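You operate a simulated robot arm through the tools that you are given. There is no shell and no other tool.

You are at the controls of a simulated two-armed robot. One attempt, no reset.

## Task
Set the job card's dose, slide the bottle under the nozzle, give it one stroke, then slide it back.
Fine: the empty bottle that waits beside the nozzle. Set down upright: bottle.

The check looks at the end state, three seconds after you hand in, the way a careful person would. Anything else that was tipped, shoved, dropped, spilled or broken makes it a failure.

## Robot
Two 7-joint arms with two-finger grippers on one trunk that stands fixed in place. Base frame: the origin is at the foot of the trunk, x ahead of it, y to its left, z up. Readings come in mm, rad, newtons and seconds.
The left shoulder is at [78, 151, 988], the right one opposite. With the tool pointing down near the work surface each hand reaches from about 300 to 800 mm from the base axis, measured 20 degrees to its own side. Payload 2.54 kg a hand.
The TCP of each hand is the grasp point between the finger pads, 30 mm short of the fingertips. In the tool frame z runs along the fingers and y along their closing line. The gripper opens to 116 mm; its body begins 95 mm behind the TCP.
Orientation is told as [roll, pitch, yaw] about the base's x, y, z axes, in that order, counted from this pose: with the fingers straight down and closing along the base's y, the tool's x points along the base's -x, its y along +y and its z along -z.

## Interface
- The arms move only by the tool arm_command. It takes "left_commands", "right_commands" or both (then of equal length, played together; a hand with none holds still); each is a list of rows, each a list of 3 entries, a list of its own where there are three numbers: the shift along the tool's x, y, z in mm, then the turn, a rotation vector about the tool's x, y, z in degrees, then the gripper command, from -1 (fully open) to 1 (shut), values between in proportion. In form: [[[tx, ty, tz], [ax, ay, az], hand], ...]. A call has 1 to 20 rows; each row is the pose to reach, as a shift and turn from the pose commanded when the call began, along the tool's axes at that moment. Each row takes 0.2 s and may step no farther than 50 mm and 0.15 rad from the row before; otherwise, or with a gripper value out of range, the whole call is refused. Where a pose cannot be reached the arm comes as near as it can. A force on the tool above 40 N (or 10 N above the force at the start of the call, whichever is more), or a blocked arm, ends the call early, and 0.2 s more pass. The fingers move at their own pace (about 72 mm/s each) and stop on an object; they squeeze with about 38 N. The grip force told is the motor's: it shows also when the fingers shut on nothing. Time passes only in rows, and 0.2 s behind the last, so rows that repeat a pose let the fingers close. The reply holds the time, the measured pose of the TCP, the force on the tool along the base axes, the opening and the grip force, in the units named above and with some noise, with the torque about the TCP (base axes, N m) and any sound that the robot's microphone picked up, and new pictures: "views" is both (left out), scene, wrist or none (wrist: the cameras of the hands that moved).
- Cameras (640 x 400 px; columns grow to the right, rows downward): "scene" is now at [141, -54.6, 1156.3]; the picture's right is [-0.60, -0.80, 0.00], its down [-0.06, 0.04, -1.00] and it looks along [0.80, -0.60, -0.07] (base axes); focal length 214 px, centre (320, 200). "left" rides on the left gripper at [69, 15, -122] in its tool frame; the picture's right is [-0.21, 0.98, 0.00], its down [-0.83, -0.18, -0.53] and it looks along [-0.52, -0.11, 0.85] (tool axes); focal length 251 px, centre (320, 200). "right" rides on the right gripper at [69, -15, -122] in its tool frame; the picture's right is [0.21, 0.98, 0.00], its down [-0.83, 0.18, -0.53] and it looks along [-0.52, 0.11, 0.85] (tool axes); focal length 251 px, centre (320, 200).
- slide_trunk(by): slides the trunk up (or, below 0, down) by that many mm; the arms and the scene camera ride with it, the base frame stays. It gives what a move gives, with no picture.
- turn_head(pan, tilt): turns the head with the scene camera to pan (to the left, within 1.396 rad either way) and tilt (down, from -0.506 to 1.204), counted from straight ahead of the robot. It gives what a move gives, and a new picture of the scene camera.
- measure_at(camera, pixels): for up to 12 pixels [column, row] of the newest picture of that camera ("zoom" is the newest enlarged one), the place [x, y, z] in the base frame of the surface seen there, good to about 3 mm. It takes no simulated time.
- enlarge(camera, box): a new picture of the part [left, top, right, bottom] of that camera's present view, enlarged. It takes no simulated time.
- job_done(): hands the job in; it is judged then, once.

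Unless the task says otherwise, let go and move clear before handing in.

The tools are called after "Emit:" by a JSON object that holds its "op" and its "data". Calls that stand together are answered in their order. arm_command: Moves the arms, as the interface text tells. Its arguments: {"type":"object","properties":{"left_commands":{"type":"array","items":{"type":"array"}},"right_commands":{"type":"array","items":{"type":"array"}},"views":{"type":"string","enum":["both","scene","wrist","none"]}},"required":[]} The other tools are called the same way: slide_trunk (by) moves the trunk up or down; turn_head (pan, tilt) turns the head that bears the scene camera; measure_at (camera, pixels) gives the place of the surface under pixels of a picture; enlarge (camera, box) takes an enlarged picture of a part of a camera's view; job_done () hands the job in.

At the start:

```text
time: 0.0
left_position: [327.9, -58.1, 1207.5]
left_orientation: [-0.002, -0.002, 0.002]
left_force: [0.1, -0.4, 0.7]
left_moment: [0.0, 0.02, 0.03]
left_finger_gap: 116.0
left_gripper_force: 0.0
right_position: [366.0, -442.2, 1256.1]
right_orientation: [-0.001, -0.002, 0.003]
right_force: [0.3, 0.9, 0.1]
right_moment: [-0.05, 0.03, -0.05]
right_finger_gap: 116.0
right_gripper_force: 0.1
trunk travel left (down, up): [-225.0, 64.0]
head pan, tilt (commanded): [-0.644, 0.072]
```

scene: 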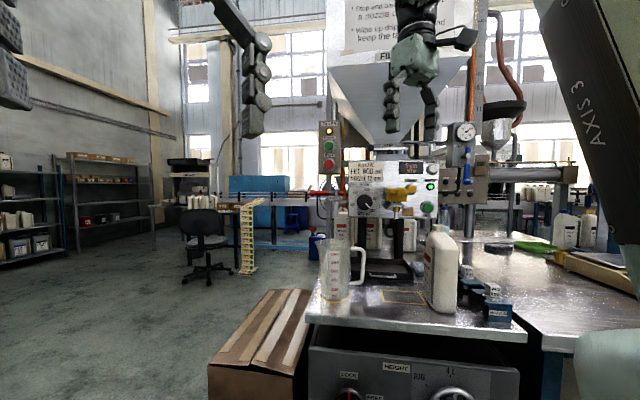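
right: 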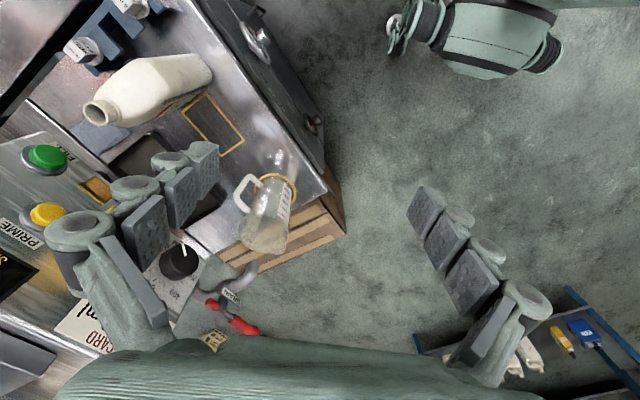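
left: 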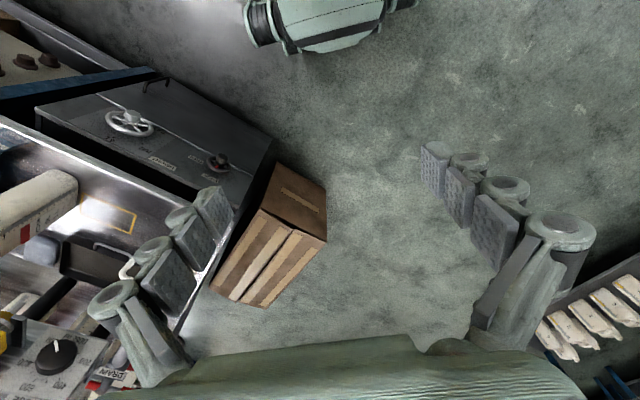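

The scene shows a filling machine with a control panel around (390,190), a white bottle at (440,270), a measuring jug at (335,265) and signs. I'll enlarge the panel and the signs to read them before moving.

Emit:
{"op": "enlarge", "data": {"camera": "scene", "box": [310, 110, 470, 220]}}

Emit:
{"op": "enlarge", "data": {"camera": "scene", "box": [300, 210, 530, 350]}}

Emit:
{"op": "enlarge", "data": {"camera": "scene", "box": [320, 0, 500, 110]}}

```text
3.64 times, centred on (390, 165) of scene
```

zoom: 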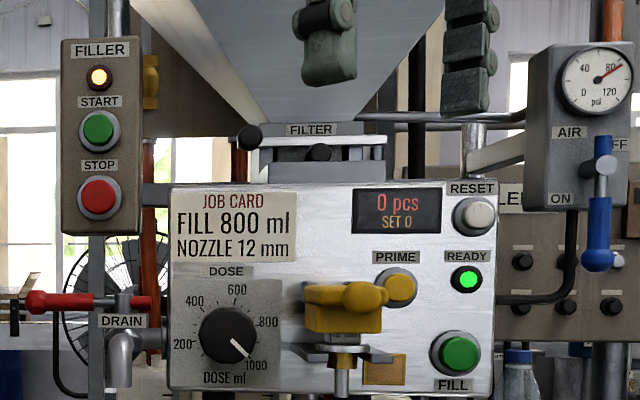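

```text
2.78 times, centred on (415, 280) of scene
```

zoom: 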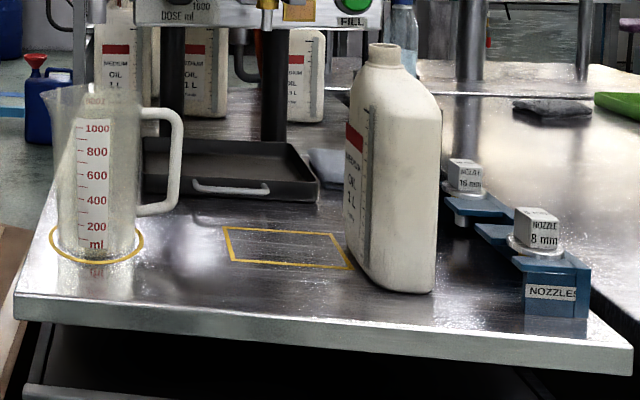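

```text
3.56 times, centred on (410, 55) of scene
```

zoom: 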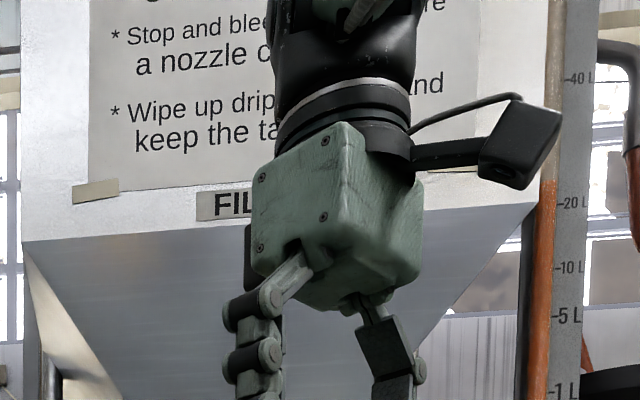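

The job card reads "FILL 800 ml, NOZZLE 12 mm", the dial points near 1000, and a sign above is partly hidden. I'll tilt the head to read the sign and check the rest of the scene.

Emit:
{"op": "turn_head", "data": {"pan": -0.644, "tilt": -0.35}}

```text
time: 0.9
left_position: [329.1, -57.2, 1209.1]
left_orientation: [-0.002, 0.001, 0.001]
left_force: [-0.5, -0.3, -0.8]
left_moment: [0.02, 0.0, -0.01]
left_finger_gap: 116.0
left_gripper_force: 0.0
right_position: [366.4, -442.8, 1256.3]
right_orientation: [-0.002, -0.002, 0.002]
right_force: [-0.4, -0.2, 1.1]
right_moment: [-0.02, -0.02, 0.01]
right_finger_gap: 115.8
right_gripper_force: 0.0
trunk travel left (down, up): [-225.0, 64.0]
head pan, tilt (commanded): [-0.644, -0.351]
```

scene: 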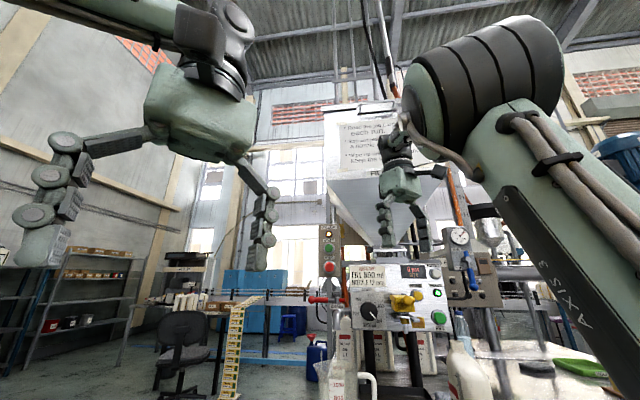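

Emit:
{"op": "enlarge", "data": {"camera": "scene", "box": [310, 90, 470, 190]}}

Emit:
{"op": "enlarge", "data": {"camera": "scene", "box": [320, 220, 500, 333]}}

```text
4.00 times, centred on (390, 140) of scene
```

zoom: 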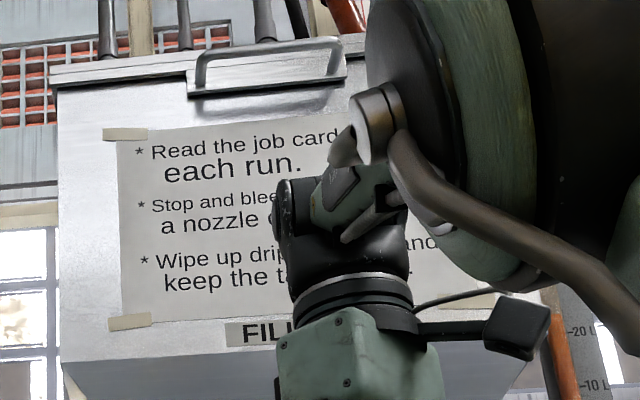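

```text
3.54 times, centred on (410, 276) of scene
```

zoom: 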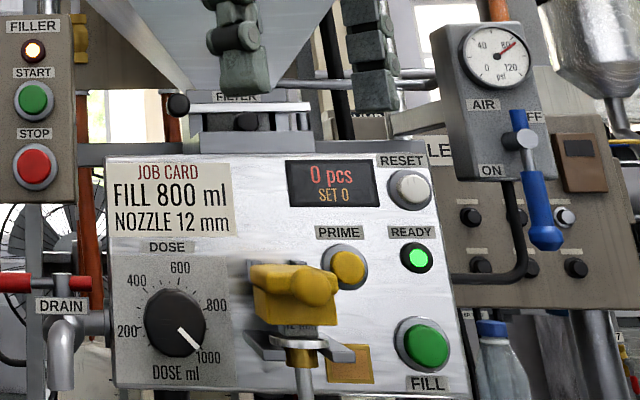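

The sign says to read the card before each run, stop and bleed before a nozzle change, and wipe up drips. I'll turn the head down to view the panel and bench and measure points.

Emit:
{"op": "turn_head", "data": {"pan": -0.75, "tilt": 0.35}}

```text
time: 1.9
left_position: [328.7, -57.0, 1208.9]
left_orientation: [-0.001, -0.001, 0.002]
left_force: [0.1, 0.2, -0.2]
left_moment: [-0.01, 0.03, 0.0]
left_finger_gap: 116.1
left_gripper_force: 0.0
right_position: [366.8, -442.9, 1256.3]
right_orientation: [-0.002, -0.002, 0.002]
right_force: [-0.3, 0.0, -0.1]
right_moment: [0.05, 0.0, 0.01]
right_finger_gap: 116.1
right_gripper_force: 0.1
trunk travel left (down, up): [-225.0, 64.0]
head pan, tilt (commanded): [-0.75, 0.351]
```

scene: 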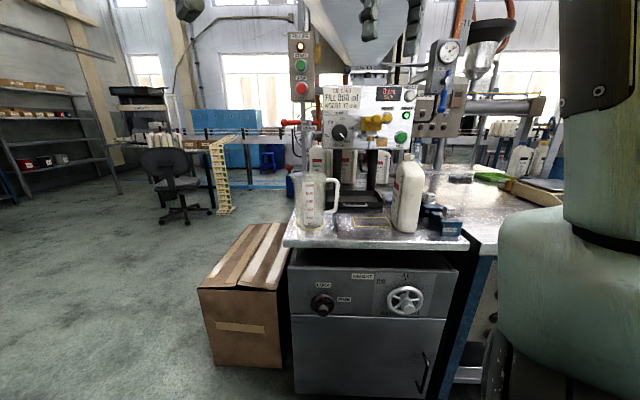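

Emit:
{"op": "enlarge", "data": {"camera": "scene", "box": [310, 80, 430, 155]}}

Emit:
{"op": "measure_at", "data": {"camera": "scene", "pixels": [[340, 131], [402, 137], [408, 115], [385, 130], [375, 120], [409, 157], [408, 185], [403, 228], [357, 222], [387, 222], [312, 190], [455, 224]]}}

Emit:
{"op": "enlarge", "data": {"camera": "scene", "box": [280, 140, 480, 265]}}

Emit:
{"op": "enlarge", "data": {"camera": "scene", "box": [280, 250, 470, 369]}}

```text
5.33 times, centred on (370, 118) of scene
```

zoom: 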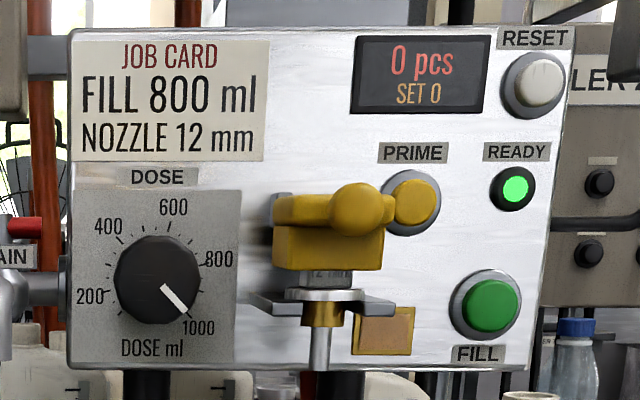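

```text
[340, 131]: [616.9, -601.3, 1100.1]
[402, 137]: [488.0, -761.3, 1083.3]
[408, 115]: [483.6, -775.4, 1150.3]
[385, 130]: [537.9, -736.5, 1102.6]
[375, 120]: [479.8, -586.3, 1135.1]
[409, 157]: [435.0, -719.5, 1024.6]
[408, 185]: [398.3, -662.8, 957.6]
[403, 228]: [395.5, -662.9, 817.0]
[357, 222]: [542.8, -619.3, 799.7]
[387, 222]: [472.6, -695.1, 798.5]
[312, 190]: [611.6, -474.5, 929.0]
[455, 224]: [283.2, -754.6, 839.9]
```

```text
3.20 times, centred on (380, 202) of scene
```

zoom: 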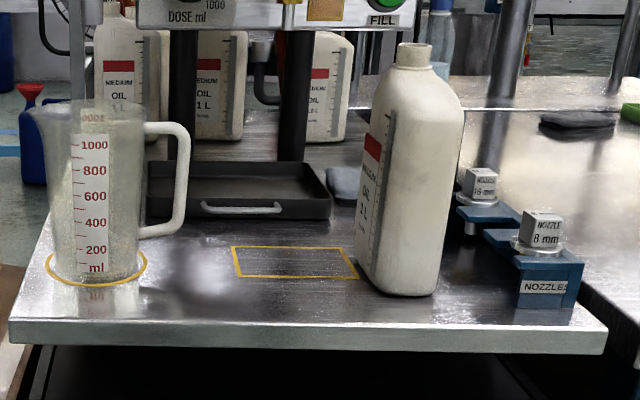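

```text
3.36 times, centred on (375, 310) of scene
```

zoom: 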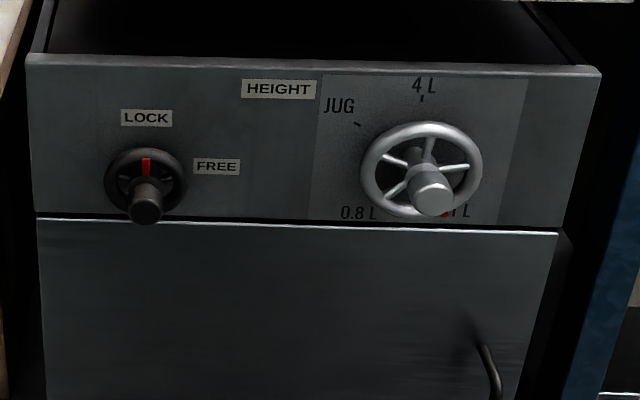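

The mounted nozzle reads "12 mm", the height wheel's red mark is at 1 L and locked, and the pointer of the dial is at ~1000. Now I measure the nozzle, knob, button, bottle and yellow rectangle precisely.

Emit:
{"op": "enlarge", "data": {"camera": "scene", "box": [320, 95, 420, 157]}}

```text
6.40 times, centred on (370, 126) of scene
```

zoom: 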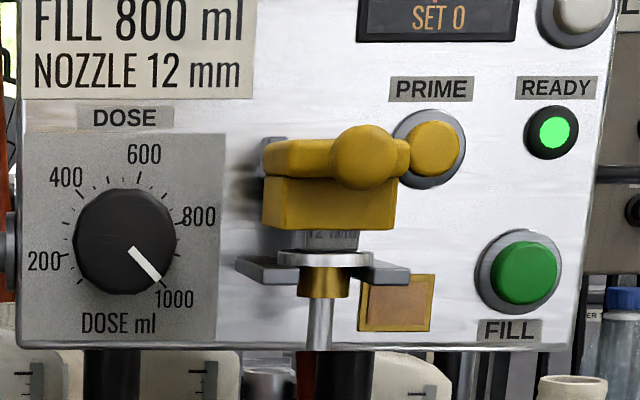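

Emit:
{"op": "measure_at", "data": {"camera": "zoom", "pixels": [[117, 240], [152, 264], [80, 240], [35, 200], [210, 320], [525, 270], [480, 240], [365, 155], [330, 205], [320, 260], [320, 345], [435, 145]]}}

Emit:
{"op": "measure_at", "data": {"camera": "zoom", "pixels": [[165, 290], [130, 250], [183, 222], [78, 255], [120, 185], [120, 290], [175, 245], [245, 268], [405, 272], [270, 155], [570, 385], [555, 320]]}}

Emit:
{"op": "enlarge", "data": {"camera": "scene", "box": [340, 140, 440, 240]}}

```text
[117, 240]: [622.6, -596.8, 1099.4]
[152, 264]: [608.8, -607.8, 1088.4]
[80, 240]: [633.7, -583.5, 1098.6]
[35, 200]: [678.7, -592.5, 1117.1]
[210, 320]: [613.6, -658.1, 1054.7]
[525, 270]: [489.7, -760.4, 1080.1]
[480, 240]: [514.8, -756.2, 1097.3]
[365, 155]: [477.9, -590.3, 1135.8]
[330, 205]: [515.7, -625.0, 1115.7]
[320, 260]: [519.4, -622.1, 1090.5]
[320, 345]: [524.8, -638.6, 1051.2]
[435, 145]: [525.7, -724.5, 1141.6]
```

```text
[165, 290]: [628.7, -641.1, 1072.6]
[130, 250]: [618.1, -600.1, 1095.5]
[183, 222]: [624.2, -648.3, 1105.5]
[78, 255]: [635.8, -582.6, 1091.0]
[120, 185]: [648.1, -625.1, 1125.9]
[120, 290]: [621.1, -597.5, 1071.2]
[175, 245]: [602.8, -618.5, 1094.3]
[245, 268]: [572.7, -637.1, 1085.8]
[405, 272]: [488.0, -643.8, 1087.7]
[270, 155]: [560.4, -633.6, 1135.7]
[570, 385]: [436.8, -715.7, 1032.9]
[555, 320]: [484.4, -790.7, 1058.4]
```

```text
4.00 times, centred on (390, 190) of scene
```

zoom: 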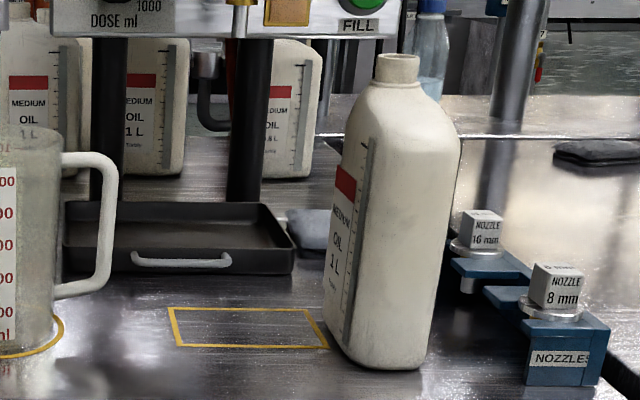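

Emit:
{"op": "measure_at", "data": {"camera": "zoom", "pixels": [[170, 308], [307, 308], [328, 347], [179, 346], [238, 30], [397, 55], [397, 75], [330, 330], [350, 362], [395, 370], [430, 350], [455, 150]]}}

Emit:
{"op": "measure_at", "data": {"camera": "zoom", "pixels": [[350, 180], [400, 180], [450, 180], [340, 250], [400, 250], [440, 250], [335, 310], [360, 345], [400, 340], [376, 65], [418, 65], [400, 110]]}}

Emit:
{"op": "measure_at", "data": {"camera": "zoom", "pixels": [[70, 270], [290, 270], [290, 225], [270, 205], [60, 205], [45, 335], [105, 165], [540, 350], [555, 285], [475, 230], [310, 230], [5, 130]]}}

```text
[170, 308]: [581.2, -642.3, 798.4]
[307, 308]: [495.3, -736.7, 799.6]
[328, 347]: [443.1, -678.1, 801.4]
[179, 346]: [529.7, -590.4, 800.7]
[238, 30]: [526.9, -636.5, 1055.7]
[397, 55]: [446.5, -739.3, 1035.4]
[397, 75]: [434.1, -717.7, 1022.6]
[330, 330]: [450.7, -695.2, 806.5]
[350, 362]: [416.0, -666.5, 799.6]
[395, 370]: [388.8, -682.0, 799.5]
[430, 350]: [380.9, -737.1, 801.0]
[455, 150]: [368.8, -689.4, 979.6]
```

```text
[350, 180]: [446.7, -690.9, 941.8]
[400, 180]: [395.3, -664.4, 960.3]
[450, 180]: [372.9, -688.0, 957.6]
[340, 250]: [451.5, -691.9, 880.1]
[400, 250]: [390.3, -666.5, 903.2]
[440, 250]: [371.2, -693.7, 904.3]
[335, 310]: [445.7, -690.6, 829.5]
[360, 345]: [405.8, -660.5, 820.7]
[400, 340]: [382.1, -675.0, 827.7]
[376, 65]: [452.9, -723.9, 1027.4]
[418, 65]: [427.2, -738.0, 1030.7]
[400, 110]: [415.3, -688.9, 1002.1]
```

```text
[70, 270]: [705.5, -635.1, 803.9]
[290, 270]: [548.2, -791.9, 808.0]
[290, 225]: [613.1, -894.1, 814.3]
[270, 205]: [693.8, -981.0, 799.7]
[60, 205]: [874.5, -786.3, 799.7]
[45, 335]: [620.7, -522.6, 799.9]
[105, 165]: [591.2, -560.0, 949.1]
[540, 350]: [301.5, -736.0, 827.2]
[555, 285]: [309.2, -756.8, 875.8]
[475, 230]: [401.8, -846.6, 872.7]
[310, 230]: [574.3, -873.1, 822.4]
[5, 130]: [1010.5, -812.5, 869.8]
```

The nozzle tip is near (527,-637,1055) and the bottle neck near (440,-731,1035), with the yellow rectangle centred near (512,-662,800). I'll enlarge the right wrist camera to understand the bottle's orientation.

Emit:
{"op": "enlarge", "data": {"camera": "right", "box": [60, 20, 300, 170]}}

Emit:
{"op": "measure_at", "data": {"camera": "right", "pixels": [[184, 110], [207, 96], [243, 137], [222, 155], [95, 110], [110, 110], [203, 95], [210, 70], [195, 55], [150, 60], [160, 110], [120, 75]]}}

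```text
2.67 times, centred on (180, 95) of right
```

zoom: 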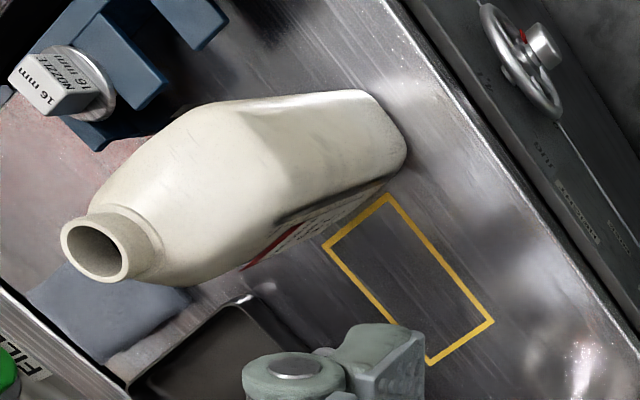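

```text
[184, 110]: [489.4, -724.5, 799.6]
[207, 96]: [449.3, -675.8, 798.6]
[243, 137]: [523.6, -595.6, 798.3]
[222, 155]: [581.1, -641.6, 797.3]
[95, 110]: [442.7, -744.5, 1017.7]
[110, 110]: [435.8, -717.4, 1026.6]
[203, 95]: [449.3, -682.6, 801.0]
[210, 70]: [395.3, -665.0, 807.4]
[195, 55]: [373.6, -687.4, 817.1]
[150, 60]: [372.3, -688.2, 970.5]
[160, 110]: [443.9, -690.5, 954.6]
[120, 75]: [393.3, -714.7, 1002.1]
```

The bottle's narrow end faces the robot with its label facing left, so a pure sideways slide of about (87,94) brings its neck under the nozzle. I'll measure the finger thickness from the wrist picture before planning the grasps.

Emit:
{"op": "measure_at", "data": {"camera": "right", "pixels": [[205, 160], [215, 180], [160, 160], [120, 190], [150, 240], [75, 225], [425, 200], [440, 190], [470, 280], [485, 240], [525, 300], [490, 340]]}}

Emit:
{"op": "enlarge", "data": {"camera": "right", "box": [380, 160, 580, 400]}}

```text
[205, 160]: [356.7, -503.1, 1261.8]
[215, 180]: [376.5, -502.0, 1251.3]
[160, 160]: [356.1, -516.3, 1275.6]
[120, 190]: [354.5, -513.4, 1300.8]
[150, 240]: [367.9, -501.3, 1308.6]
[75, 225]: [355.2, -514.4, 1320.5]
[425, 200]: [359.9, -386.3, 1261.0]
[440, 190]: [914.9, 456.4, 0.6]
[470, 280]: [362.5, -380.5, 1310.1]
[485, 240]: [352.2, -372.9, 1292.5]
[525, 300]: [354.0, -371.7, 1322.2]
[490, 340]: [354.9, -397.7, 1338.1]
```

```text
1.67 times, centred on (480, 280) of right
```

zoom: 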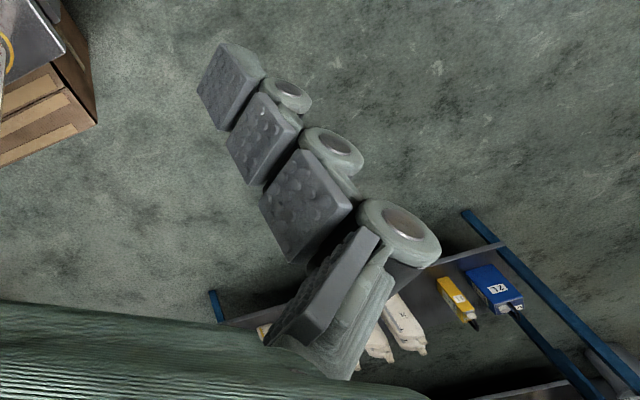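

Fingers are roughly 20 mm thick and 24 mm wide, and the panel faces the robot at 45° yaw. I'll measure nearby obstacles (drain valve, start/stop box, jug, handle) before rotating the right hand.

Emit:
{"op": "enlarge", "data": {"camera": "scene", "box": [270, 25, 430, 125]}}

Emit:
{"op": "measure_at", "data": {"camera": "scene", "pixels": [[285, 123], [302, 123], [308, 143], [302, 88], [302, 45], [318, 215], [298, 215], [336, 190], [325, 185], [300, 180], [440, 100], [447, 60]]}}

Emit:
{"op": "measure_at", "data": {"camera": "scene", "pixels": [[374, 118], [378, 119], [371, 121], [383, 117], [362, 120], [372, 148], [372, 150], [285, 246], [470, 246], [390, 248], [295, 175], [335, 182]]}}

```text
4.00 times, centred on (350, 75) of scene
```

zoom: 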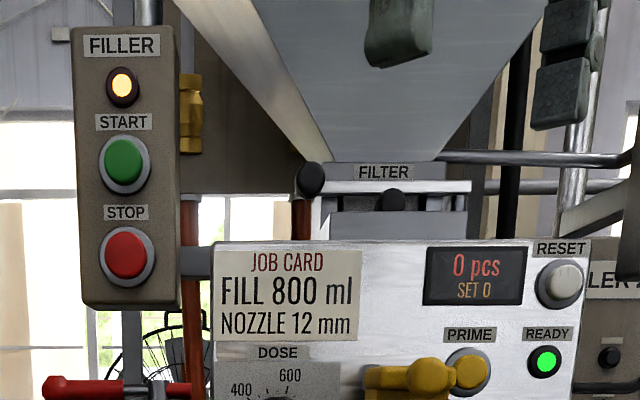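

```text
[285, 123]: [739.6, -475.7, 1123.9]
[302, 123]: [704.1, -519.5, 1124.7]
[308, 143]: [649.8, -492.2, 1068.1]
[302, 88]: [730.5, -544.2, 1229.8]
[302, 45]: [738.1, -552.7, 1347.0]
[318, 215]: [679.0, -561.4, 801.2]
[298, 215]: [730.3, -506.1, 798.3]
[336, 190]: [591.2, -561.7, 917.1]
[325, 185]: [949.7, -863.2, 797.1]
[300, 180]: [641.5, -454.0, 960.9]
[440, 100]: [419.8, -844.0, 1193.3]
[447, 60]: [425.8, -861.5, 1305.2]
```

```text
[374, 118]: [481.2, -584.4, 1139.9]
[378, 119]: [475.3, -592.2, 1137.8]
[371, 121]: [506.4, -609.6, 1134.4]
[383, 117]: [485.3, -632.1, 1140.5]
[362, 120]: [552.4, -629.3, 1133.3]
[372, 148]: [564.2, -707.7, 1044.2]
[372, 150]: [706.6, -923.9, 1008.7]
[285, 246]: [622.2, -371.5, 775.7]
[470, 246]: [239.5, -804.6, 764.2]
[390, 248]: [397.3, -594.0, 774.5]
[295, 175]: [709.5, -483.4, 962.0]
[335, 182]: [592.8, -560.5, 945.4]
```

The drain spout sits at u≈-111 left of the knob, and the yellow ball handle protrudes to about 144 mm off the panel, so a grip with the fingers above and below the knob is clear. I'll first yaw the right hand 45° toward the panel.

Emit:
{"op": "arm_command", "data": {"right_commands": [[[0, 0, 0], [0, 0, 7.5], -1], [[0, 0, 0], [0, 0, 15], -1], [[0, 0, 0], [0, 0, 22.5], -1], [[0, 0, 0], [0, 0, 30], -1], [[0, 0, 0], [0, 0, 37.5], -1], [[0, 0, 0], [0, 0, 45], -1]], "views": "none"}}

```text
time: 3.4
left_position: [329.0, -56.7, 1209.0]
left_orientation: [-0.003, 0.001, 0.002]
left_force: [-0.6, -0.1, -0.3]
left_moment: [-0.04, 0.03, 0.01]
left_finger_gap: 116.2
left_gripper_force: 0.1
right_position: [365.1, -443.3, 1253.8]
right_orientation: [-0.001, -0.007, -0.786]
right_force: [-0.3, 0.5, 0.2]
right_moment: [0.02, 0.04, 0.02]
right_finger_gap: 115.9
right_gripper_force: 0.0
right hand out of reach, approached as far as the arm can: row 6
trunk travel left (down, up): [-225.0, 64.0]
head pan, tilt (commanded): [-0.75, 0.351]
```

The yaw was reached but near the top of the reach; I'll go lower while swinging the fingers to point horizontally at the panel with the camera on the left.

Emit:
{"op": "arm_command", "data": {"right_commands": [[[0, 0, 20], [0, 0, 0], -1], [[0, 0, 40], [-4.62, -4.62, 4.62], -1], [[0, 0, 60], [-9.24, -9.24, 9.24], -1], [[0, 0, 80], [-13.86, -13.86, 13.86], -1], [[0, 0, 100], [-18.48, -18.48, 18.48], -1], [[0, 0, 120], [-23.1, -23.1, 23.1], -1], [[0, 0, 120], [-27.72, -27.72, 27.72], -1], [[0, 0, 120], [-32.34, -32.34, 32.34], -1]], "views": "scene"}}

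```text
time: 4.7
left_position: [335.6, -57.4, 1206.2]
left_orientation: [0.001, -0.002, 0.021]
left_force: [-0.3, 0.3, 0.1]
left_moment: [-0.01, -0.03, 0.02]
left_finger_gap: 115.9
left_gripper_force: 0.1
right_position: [364.0, -443.5, 1147.6]
right_orientation: [0.43, -0.284, -1.209]
right_force: [-0.4, -0.2, 0.1]
right_moment: [-0.04, 0.0, -0.01]
right_finger_gap: 116.1
right_gripper_force: 0.0
trunk travel left (down, up): [-225.0, 64.0]
head pan, tilt (commanded): [-0.75, 0.351]
stopped in row 6 (left hand): the force on the tool passed its limit at 65 N (the readings are from after the stop); the commanded pose is now the measured one
```

scene: 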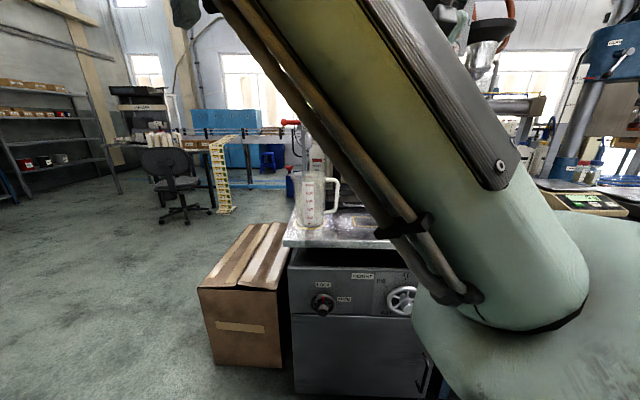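

The right elbow bumped the idle left hand at 65 N. I'll move the left hand well away to the left first.

Emit:
{"op": "arm_command", "data": {"left_commands": [[[0, 30, 0], [0, 0, 0], -1], [[0, 70, 0], [0, 0, 0], -1], [[0, 110, 0], [0, 0, 0], -1], [[0, 150, 0], [0, 0, 0], -1], [[0, 190, 0], [0, 0, 0], -1], [[0, 230, 0], [0, 0, 0], -1], [[0, 270, 0], [0, 0, 0], -1], [[0, 310, 0], [0, 0, 0], -1], [[0, 350, 0], [0, 0, 0], -1]], "views": "both"}}

```text
time: 6.7
left_position: [363.8, 257.0, 1162.6]
left_orientation: [0.003, -0.002, 0.022]
left_force: [0.2, -0.6, 0.8]
left_moment: [-0.02, 0.0, -0.01]
left_finger_gap: 116.3
left_gripper_force: 0.0
left hand out of reach, approached as far as the arm can: row 7, 8, 9
right_position: [364.6, -442.6, 1148.6]
right_orientation: [0.432, -0.283, -1.209]
right_force: [-0.1, 0.0, 0.3]
right_moment: [0.04, 0.01, 0.01]
right_finger_gap: 116.0
right_gripper_force: 0.0
trunk travel left (down, up): [-225.0, 64.0]
head pan, tilt (commanded): [-0.75, 0.351]
```

scene: 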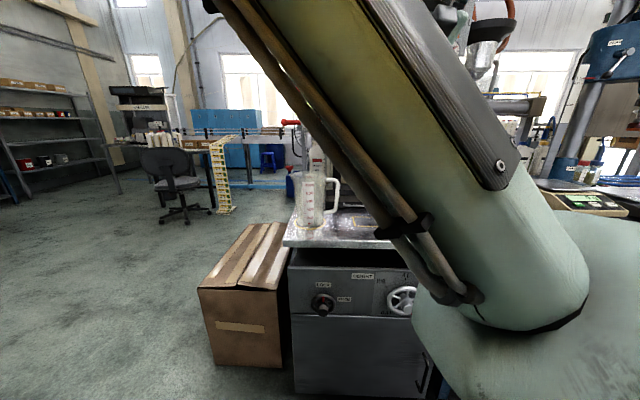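
left: 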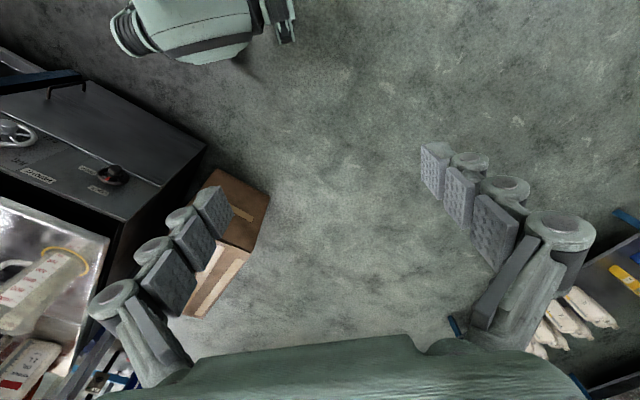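

The left hand is now out of the way at y≈257. I'll finish the remaining 84° of the swing of the right hand in place.

Emit:
{"op": "arm_command", "data": {"right_commands": [[[0, 0, 0], [-4.85, -4.85, 4.85], -1], [[0, 0, 0], [-9.7, -9.7, 9.7], -1], [[0, 0, 0], [-14.55, -14.55, 14.55], -1], [[0, 0, 0], [-19.4, -19.4, 19.4], -1], [[0, 0, 0], [-24.25, -24.25, 24.25], -1], [[0, 0, 0], [-29.1, -29.1, 29.1], -1], [[0, 0, 0], [-33.95, -33.95, 33.95], -1], [[0, 0, 0], [-38.8, -38.8, 38.8], -1], [[0, 0, 0], [-43.65, -43.65, 43.65], -1], [[0, 0, 0], [-48.5, -48.5, 48.5], -1]], "views": "both"}}

```text
time: 8.9
left_position: [364.7, 256.9, 1163.7]
left_orientation: [0.001, -0.004, 0.021]
left_force: [0.0, 0.4, 0.6]
left_moment: [-0.01, 0.02, 0.0]
left_finger_gap: 116.0
left_gripper_force: 0.0
right_position: [328.9, -545.8, 1160.5]
right_orientation: [1.576, -0.002, -2.345]
right_force: [-0.7, -0.7, -0.9]
right_moment: [0.02, -0.02, 0.0]
right_finger_gap: 115.9
right_gripper_force: 0.1
right hand out of reach, approached as far as the arm can: row 6, 7, 8, 9, 10
trunk travel left (down, up): [-225.0, 64.0]
head pan, tilt (commanded): [-0.75, 0.351]
```

scene: 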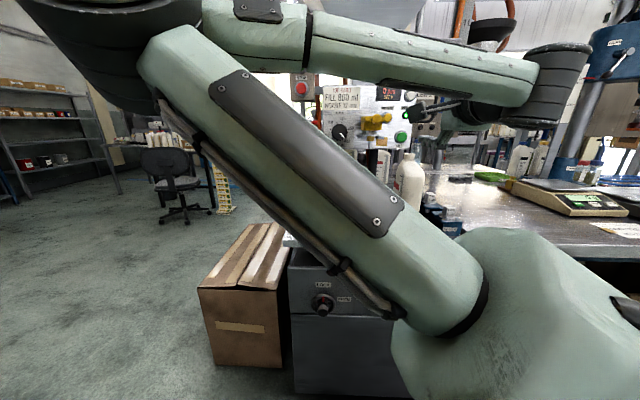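
right: 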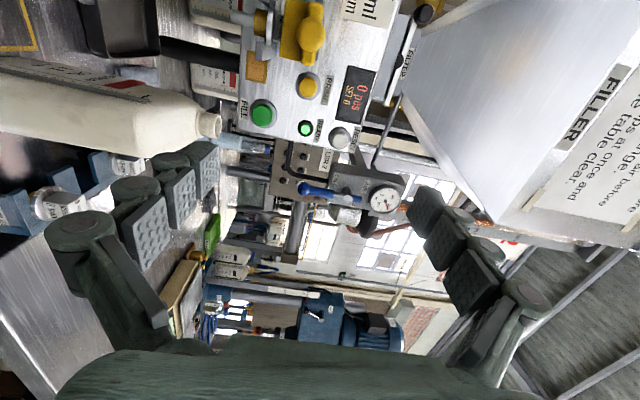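

The hand now points at the panel, but the elbow has swung left and the TCP was pushed to (329,-546,1160). I'll try moving toward the knob region, where this posture may have more reach, and check how the pose responds.

Emit:
{"op": "arm_command", "data": {"right_commands": [[[20, -15, 10], [0, 0, 0], -1], [[40, -30, 20], [0, 0, 0], -1], [[60, -45, 35], [0, 0, 0], -1], [[67, -50, 50], [0, 0, 0], -1]], "views": "both"}}

```text
time: 9.9
left_position: [363.8, 256.0, 1163.7]
left_orientation: [0.0, -0.001, 0.02]
left_force: [0.1, 0.0, -0.4]
left_moment: [-0.01, -0.02, 0.0]
left_finger_gap: 116.0
left_gripper_force: 0.0
right_position: [403.2, -567.7, 1104.1]
right_orientation: [1.574, -0.003, -2.344]
right_force: [0.4, -1.0, -0.3]
right_moment: [0.02, -0.02, -0.03]
right_finger_gap: 115.7
right_gripper_force: 0.1
right hand out of reach, approached as far as the arm can: row 1, 2, 3, 4
trunk travel left (down, up): [-225.0, 64.0]
head pan, tilt (commanded): [-0.75, 0.351]
```

scene: 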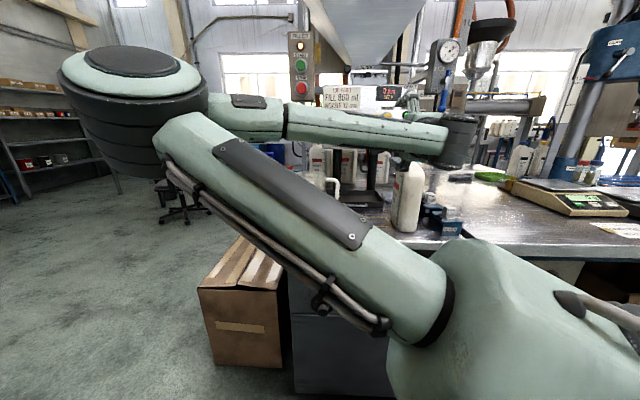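
right: 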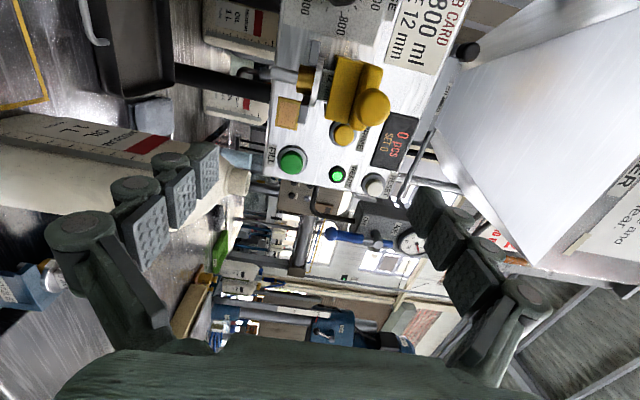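

The joint limits push the hand to the right in this rolled posture (TCP u≈117, n≈-687). I'll roll the hand back -90° about its own axis so the fingers close horizontally and see whether the arm gets a freer posture.

Emit:
{"op": "arm_command", "data": {"right_commands": [[[0, 0, -10], [0, 0, -8.2], -1], [[0, 0, -20], [0, 0, -16.4], -1], [[0, 0, -30], [0, 0, -24.6], -1], [[0, 0, -30], [0, 0, -32.8], -1], [[0, 0, -30], [0, 0, -41], -1], [[0, 0, -30], [0, 0, -49.2], -1], [[0, 0, -30], [0, 0, -57.4], -1], [[0, 0, -30], [0, 0, -65.6], -1], [[0, 0, -30], [0, 0, -73.8], -1], [[0, 0, -30], [0, 0, -82], -1], [[0, 0, -30], [0, 0, -90], -1]], "views": "both"}}

```text
time: 12.3
left_position: [364.0, 257.3, 1162.9]
left_orientation: [0.0, -0.004, 0.02]
left_force: [-0.1, 1.2, 0.1]
left_moment: [0.02, 0.01, -0.02]
left_finger_gap: 116.0
left_gripper_force: 0.1
right_position: [384.5, -553.6, 1110.4]
right_orientation: [-1.915, -1.566, 1.138]
right_force: [-0.5, 0.2, 0.4]
right_moment: [0.0, -0.01, -0.02]
right_finger_gap: 116.0
right_gripper_force: 0.0
right hand out of reach, approached as far as the arm can: row 3, 4, 5, 6, 7, 8, 9, 10, 11
trunk travel left (down, up): [-225.0, 64.0]
head pan, tilt (commanded): [-0.75, 0.351]
```

scene: 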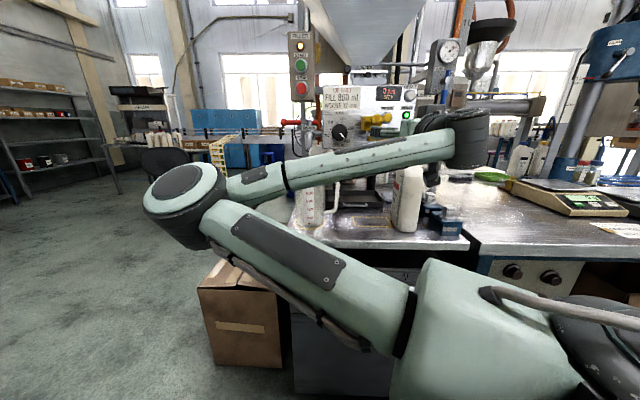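
right: 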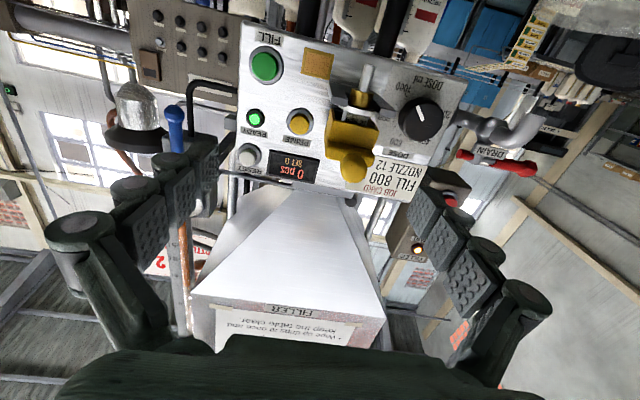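

The tool is now horizontal with fingers closing sideways and the knob is visible at (420,118) in the wrist view. I'll try moving left toward the knob and see whether the arm can follow in this posture.

Emit:
{"op": "arm_command", "data": {"right_commands": [[[3, 33, 0], [0, 0, 0], -1], [[6, 66, 0], [0, 0, 0], -1], [[9, 99, 0], [0, 0, 0], -1], [[12, 132, 0], [0, 0, 0], -1], [[12, 132, 30], [0, 0, 0], -1], [[12, 132, 60], [0, 0, 0], -1]], "views": "both"}}

```text
time: 13.7
left_position: [364.1, 257.3, 1163.6]
left_orientation: [0.002, -0.005, 0.021]
left_force: [0.4, 0.0, 0.4]
left_moment: [0.03, 0.01, 0.01]
left_finger_gap: 116.0
left_gripper_force: 0.1
right_position: [519.8, -498.5, 1095.6]
right_orientation: [-2.19, -1.567, 1.411]
right_force: [0.7, -0.5, -0.3]
right_moment: [-0.03, 0.0, 0.0]
right_finger_gap: 115.8
right_gripper_force: 0.0
right hand out of reach, approached as far as the arm can: row 1
trunk travel left (down, up): [-225.0, 64.0]
head pan, tilt (commanded): [-0.75, 0.351]
```

scene: 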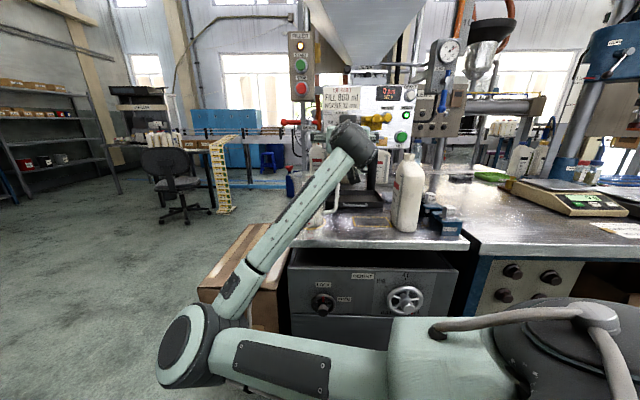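
right: 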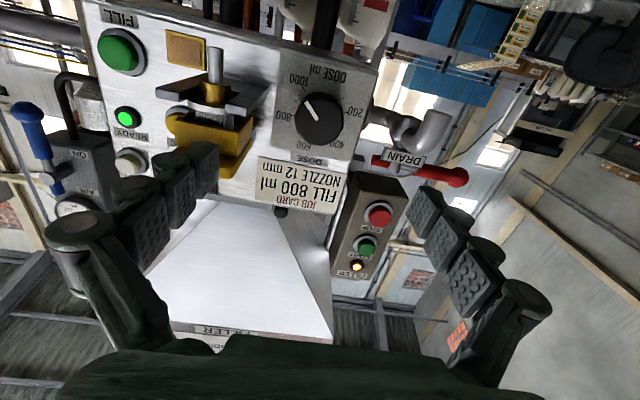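

The hand reached (520,-499,1096) without trouble, and the dial is seen upside-down at (320,115) in the wrist view. I'll enlarge it to read the scale and pointer accurately.

Emit:
{"op": "enlarge", "data": {"camera": "right", "box": [260, 50, 390, 180]}}

Emit:
{"op": "measure_at", "data": {"camera": "right", "pixels": [[318, 117], [305, 100], [297, 117], [340, 117], [318, 95], [318, 140], [212, 65], [213, 82], [240, 100], [225, 145], [120, 50], [185, 50]]}}

```text
3.08 times, centred on (325, 115) of right
```

zoom: 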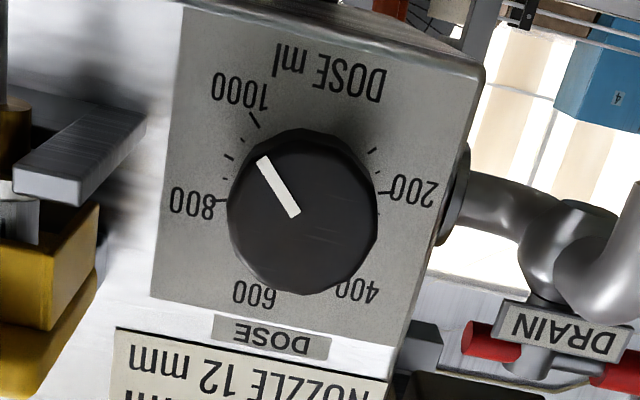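

```text
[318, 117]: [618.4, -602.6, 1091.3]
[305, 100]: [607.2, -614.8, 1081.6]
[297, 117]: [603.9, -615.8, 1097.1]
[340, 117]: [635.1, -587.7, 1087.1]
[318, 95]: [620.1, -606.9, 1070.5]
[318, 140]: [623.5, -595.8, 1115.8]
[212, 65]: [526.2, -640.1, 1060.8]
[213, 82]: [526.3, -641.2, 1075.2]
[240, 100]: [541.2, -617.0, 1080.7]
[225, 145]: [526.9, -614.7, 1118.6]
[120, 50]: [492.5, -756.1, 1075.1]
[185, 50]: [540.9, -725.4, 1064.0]
```

Emit:
{"op": "measure_at", "data": {"camera": "zoom", "pixels": [[221, 200], [254, 119], [386, 192], [372, 150], [230, 157], [264, 163], [293, 210], [279, 187], [200, 203], [240, 90], [410, 192], [256, 295]]}}

Emit:
{"op": "enlarge", "data": {"camera": "right", "box": [290, 70, 350, 150]}}

```text
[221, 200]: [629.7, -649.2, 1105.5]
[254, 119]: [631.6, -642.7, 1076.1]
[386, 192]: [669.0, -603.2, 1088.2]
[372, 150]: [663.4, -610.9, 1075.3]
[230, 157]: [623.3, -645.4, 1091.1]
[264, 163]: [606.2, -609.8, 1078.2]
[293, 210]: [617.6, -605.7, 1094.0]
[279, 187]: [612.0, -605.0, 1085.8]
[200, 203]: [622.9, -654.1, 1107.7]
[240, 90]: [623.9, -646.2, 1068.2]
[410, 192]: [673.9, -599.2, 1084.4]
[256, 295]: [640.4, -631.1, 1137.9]
```

```text
5.00 times, centred on (320, 110) of right
```

zoom: 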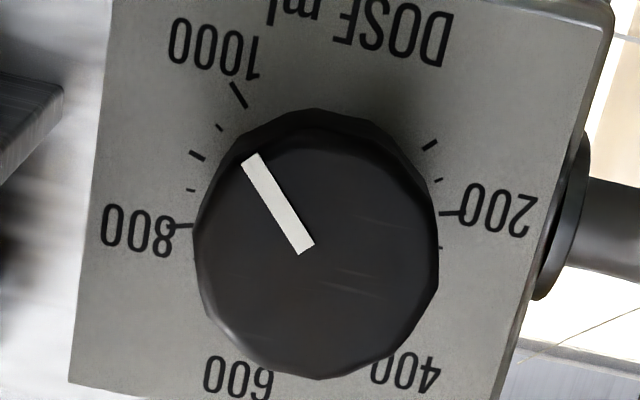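

From the wrist camera geometry the scale has 60° per 200 ml, 800 lies at +14.7° and the pointer sits at about -47°, so I must turn the knob about 62° counter-clockwise. I'll roll the hand +80° (fingers above/below the knob) at this standoff and part-close the fingers to see whether that roll is reachable here.

Emit:
{"op": "arm_command", "data": {"right_commands": [[[0, 0, 0], [0, 0, 8], -1], [[0, 0, 0], [0, 0, 16], -0.8], [[0, 0, 0], [0, 0, 24], -0.6], [[0, 0, 0], [0, 0, 32], -0.4], [[0, 0, 0], [0, 0, 40], -0.3], [[0, 0, 0], [0, 0, 48], -0.3], [[0, 0, 0], [0, 0, 56], -0.3], [[0, 0, 0], [0, 0, 64], -0.3], [[0, 0, 0], [0, 0, 72], -0.3], [[0, 0, 0], [0, 0, 80], -0.3]], "views": "both"}}

```text
time: 15.9
left_position: [364.5, 259.4, 1163.6]
left_orientation: [0.0, -0.003, 0.021]
left_force: [0.8, 0.3, 0.7]
left_moment: [0.02, 0.02, 0.0]
left_finger_gap: 116.1
left_gripper_force: 0.1
right_position: [498.8, -588.5, 1096.1]
right_orientation: [1.58, -0.179, -2.344]
right_force: [-5.3, 19.1, 1.6]
right_moment: [-0.98, -0.29, 0.24]
right_finger_gap: 84.8
right_gripper_force: 6.5
right hand out of reach, approached as far as the arm can: row 5, 6, 7, 8, 9, 10
trunk travel left (down, up): [-225.0, 64.0]
head pan, tilt (commanded): [-0.75, 0.351]
```

scene: 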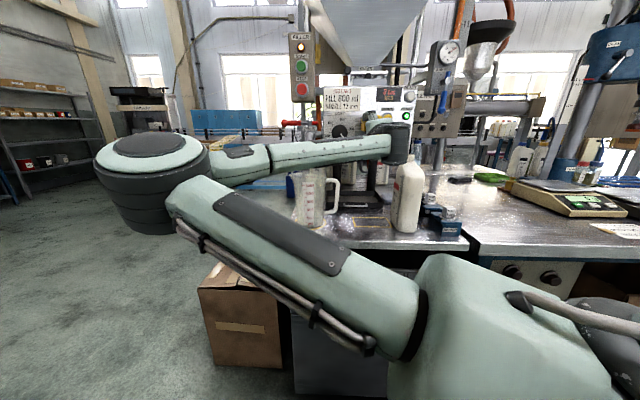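
right: 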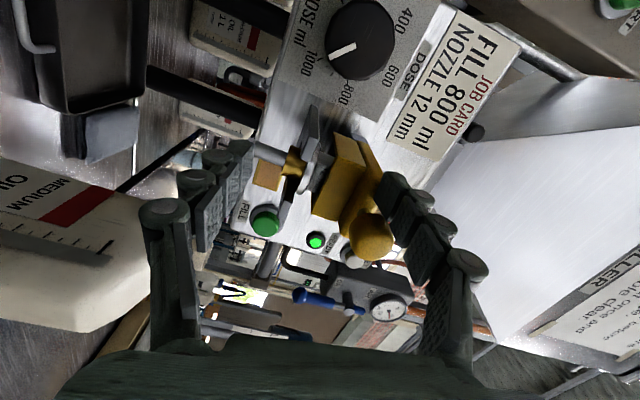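

The roll drove the arm to a joint limit and it slid sideways to (499,-589,1096), with the fingers now touching around the yellow nozzle handle (19 N). I'll open the fingers gently and back straight out.

Emit:
{"op": "arm_command", "data": {"right_commands": [[[0, 0, 0], [0, 0, 0], -0.6], [[0, 0, -10], [0, 0, 0], -0.8], [[0, 0, -25], [0, 0, 0], -0.8], [[0, 0, -45], [0, 0, 0], -0.8], [[0, 0, -65], [0, 0, 0], -0.8], [[0, 0, -85], [0, 0, 0], -0.8]], "views": "both"}}

```text
time: 17.3
left_position: [364.3, 256.5, 1163.7]
left_orientation: [0.0, -0.003, 0.02]
left_force: [0.4, 0.0, 0.5]
left_moment: [0.02, -0.03, 0.01]
left_finger_gap: 115.9
left_gripper_force: 0.0
right_position: [421.4, -563.9, 1090.2]
right_orientation: [1.575, -0.177, -2.344]
right_force: [-0.4, 0.7, 0.4]
right_moment: [0.01, 0.01, 0.0]
right_finger_gap: 104.6
right_gripper_force: 0.0
right hand out of reach, approached as far as the arm can: row 2, 3, 4, 5, 6
trunk travel left (down, up): [-225.0, 64.0]
head pan, tilt (commanded): [-0.75, 0.351]
```

scene: 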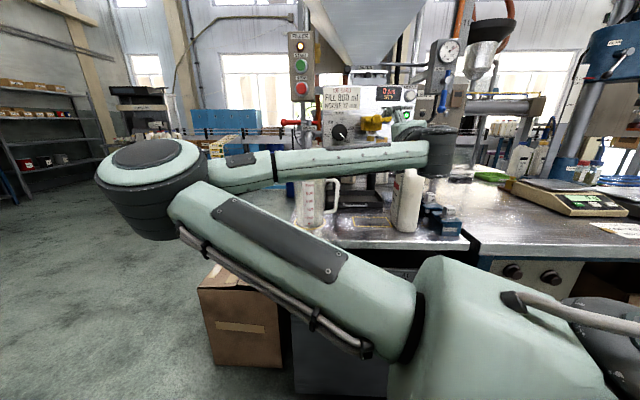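
right: 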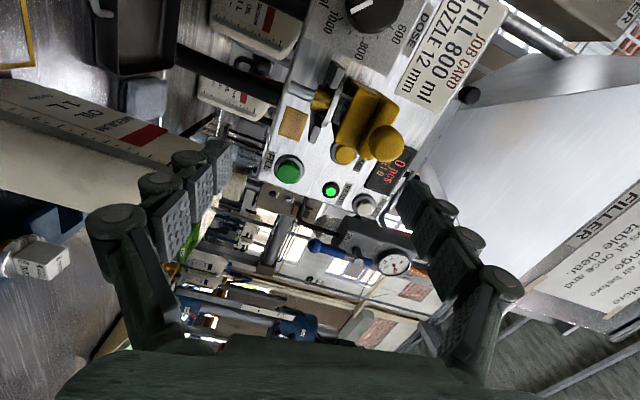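

The hand is free again at (421,-564,1090). I'll retrace the swing back to a tool-down pose near (365,-443,1150) so the elbow returns to its upper side, then pick a better way to face the panel.

Emit:
{"op": "arm_command", "data": {"right_commands": [[[2.5, 4.8, -9], [4.42, 5.27, -4.42], -0.8], [[5, 9.6, -18], [8.84, 10.54, -8.84], -0.8], [[7.5, 14.4, -27], [13.26, 15.81, -13.26], -0.8], [[10, 19.2, -36], [17.69, 21.09, -17.69], -0.8], [[12.5, 24, -45], [22.11, 26.36, -22.11], -0.8], [[15, 28.8, -54], [26.53, 31.63, -26.53], -0.8], [[17.5, 33.6, -63], [30.95, 36.9, -30.95], -0.8], [[20, 38.4, -72], [35.37, 42.17, -35.37], -0.8], [[22.5, 43.2, -81], [39.79, 47.44, -39.79], -0.8], [[25, 48, -90], [44.21, 52.71, -44.21], -0.8], [[27.5, 52.8, -99], [48.64, 57.99, -48.64], -0.8], [[30, 57.6, -108], [53.06, 63.26, -53.06], -0.8], [[32.5, 62.4, -117], [57.48, 68.53, -57.48], -0.8], [[35, 67.2, -125], [61.9, 73.8, -61.9], -0.8]], "views": "scene"}}

```text
time: 20.3
left_position: [364.4, 256.4, 1163.0]
left_orientation: [0.0, -0.003, 0.02]
left_force: [0.1, -0.4, 0.5]
left_moment: [0.0, 0.01, -0.02]
left_finger_gap: 116.3
left_gripper_force: 0.0
right_position: [362.3, -446.1, 1148.6]
right_orientation: [-0.006, 0.001, -0.775]
right_force: [0.3, 0.5, -0.2]
right_moment: [-0.05, -0.03, 0.01]
right_finger_gap: 104.3
right_gripper_force: 0.1
trunk travel left (down, up): [-225.0, 64.0]
head pan, tilt (commanded): [-0.75, 0.351]
```

scene: 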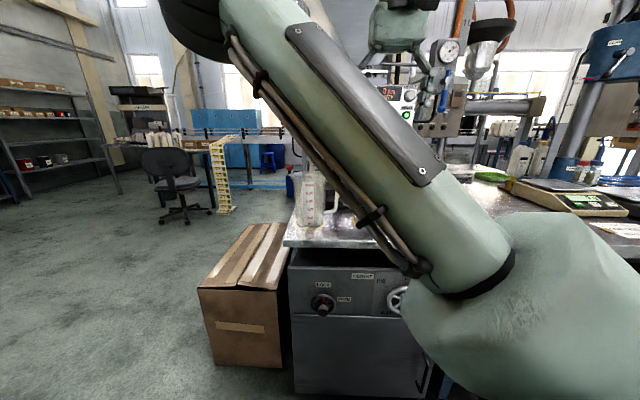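

The elbow now sits up-left, which suggests the last wrist joint is near its limit on this side. I'll turn the hand the other way (-90° about its axis) while pointing down, watching the elbow.

Emit:
{"op": "arm_command", "data": {"right_commands": [[[0, 0, 0], [0, 0, -8.2], -0.8], [[0, 0, 0], [0, 0, -16.4], -0.8], [[0, 0, 0], [0, 0, -24.6], -0.8], [[0, 0, 0], [0, 0, -32.8], -0.8], [[0, 0, 0], [0, 0, -41], -0.8], [[0, 0, 0], [0, 0, -49.2], -0.8], [[0, 0, 0], [0, 0, -57.4], -0.8], [[0, 0, 0], [0, 0, -65.6], -0.8], [[0, 0, 0], [0, 0, -73.8], -0.8], [[0, 0, 0], [0, 0, -82], -0.8], [[0, 0, 0], [0, 0, -90], -0.8]], "views": "both"}}

```text
time: 22.7
left_position: [364.3, 256.4, 1163.3]
left_orientation: [0.001, -0.005, 0.021]
left_force: [-0.4, 0.5, 0.9]
left_moment: [0.02, -0.01, -0.03]
left_finger_gap: 116.0
left_gripper_force: 0.0
right_position: [362.1, -446.4, 1150.1]
right_orientation: [-0.001, 0.004, 0.798]
right_force: [-0.5, -0.4, -0.7]
right_moment: [0.05, 0.03, 0.0]
right_finger_gap: 104.7
right_gripper_force: 0.0
trunk travel left (down, up): [-225.0, 64.0]
head pan, tilt (commanded): [-0.75, 0.351]
```

scene: 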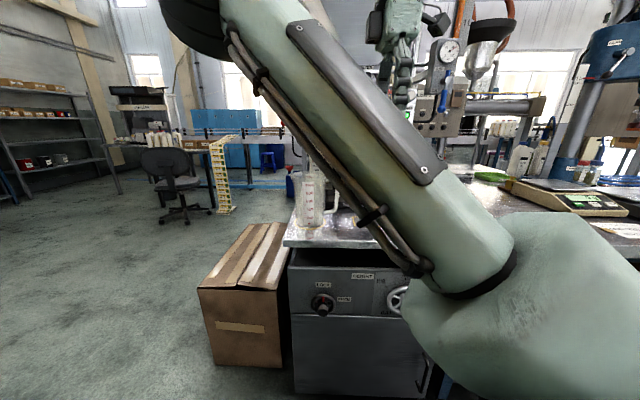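
right: 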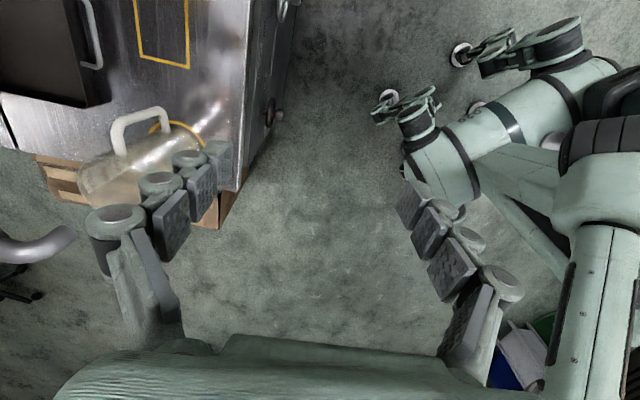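

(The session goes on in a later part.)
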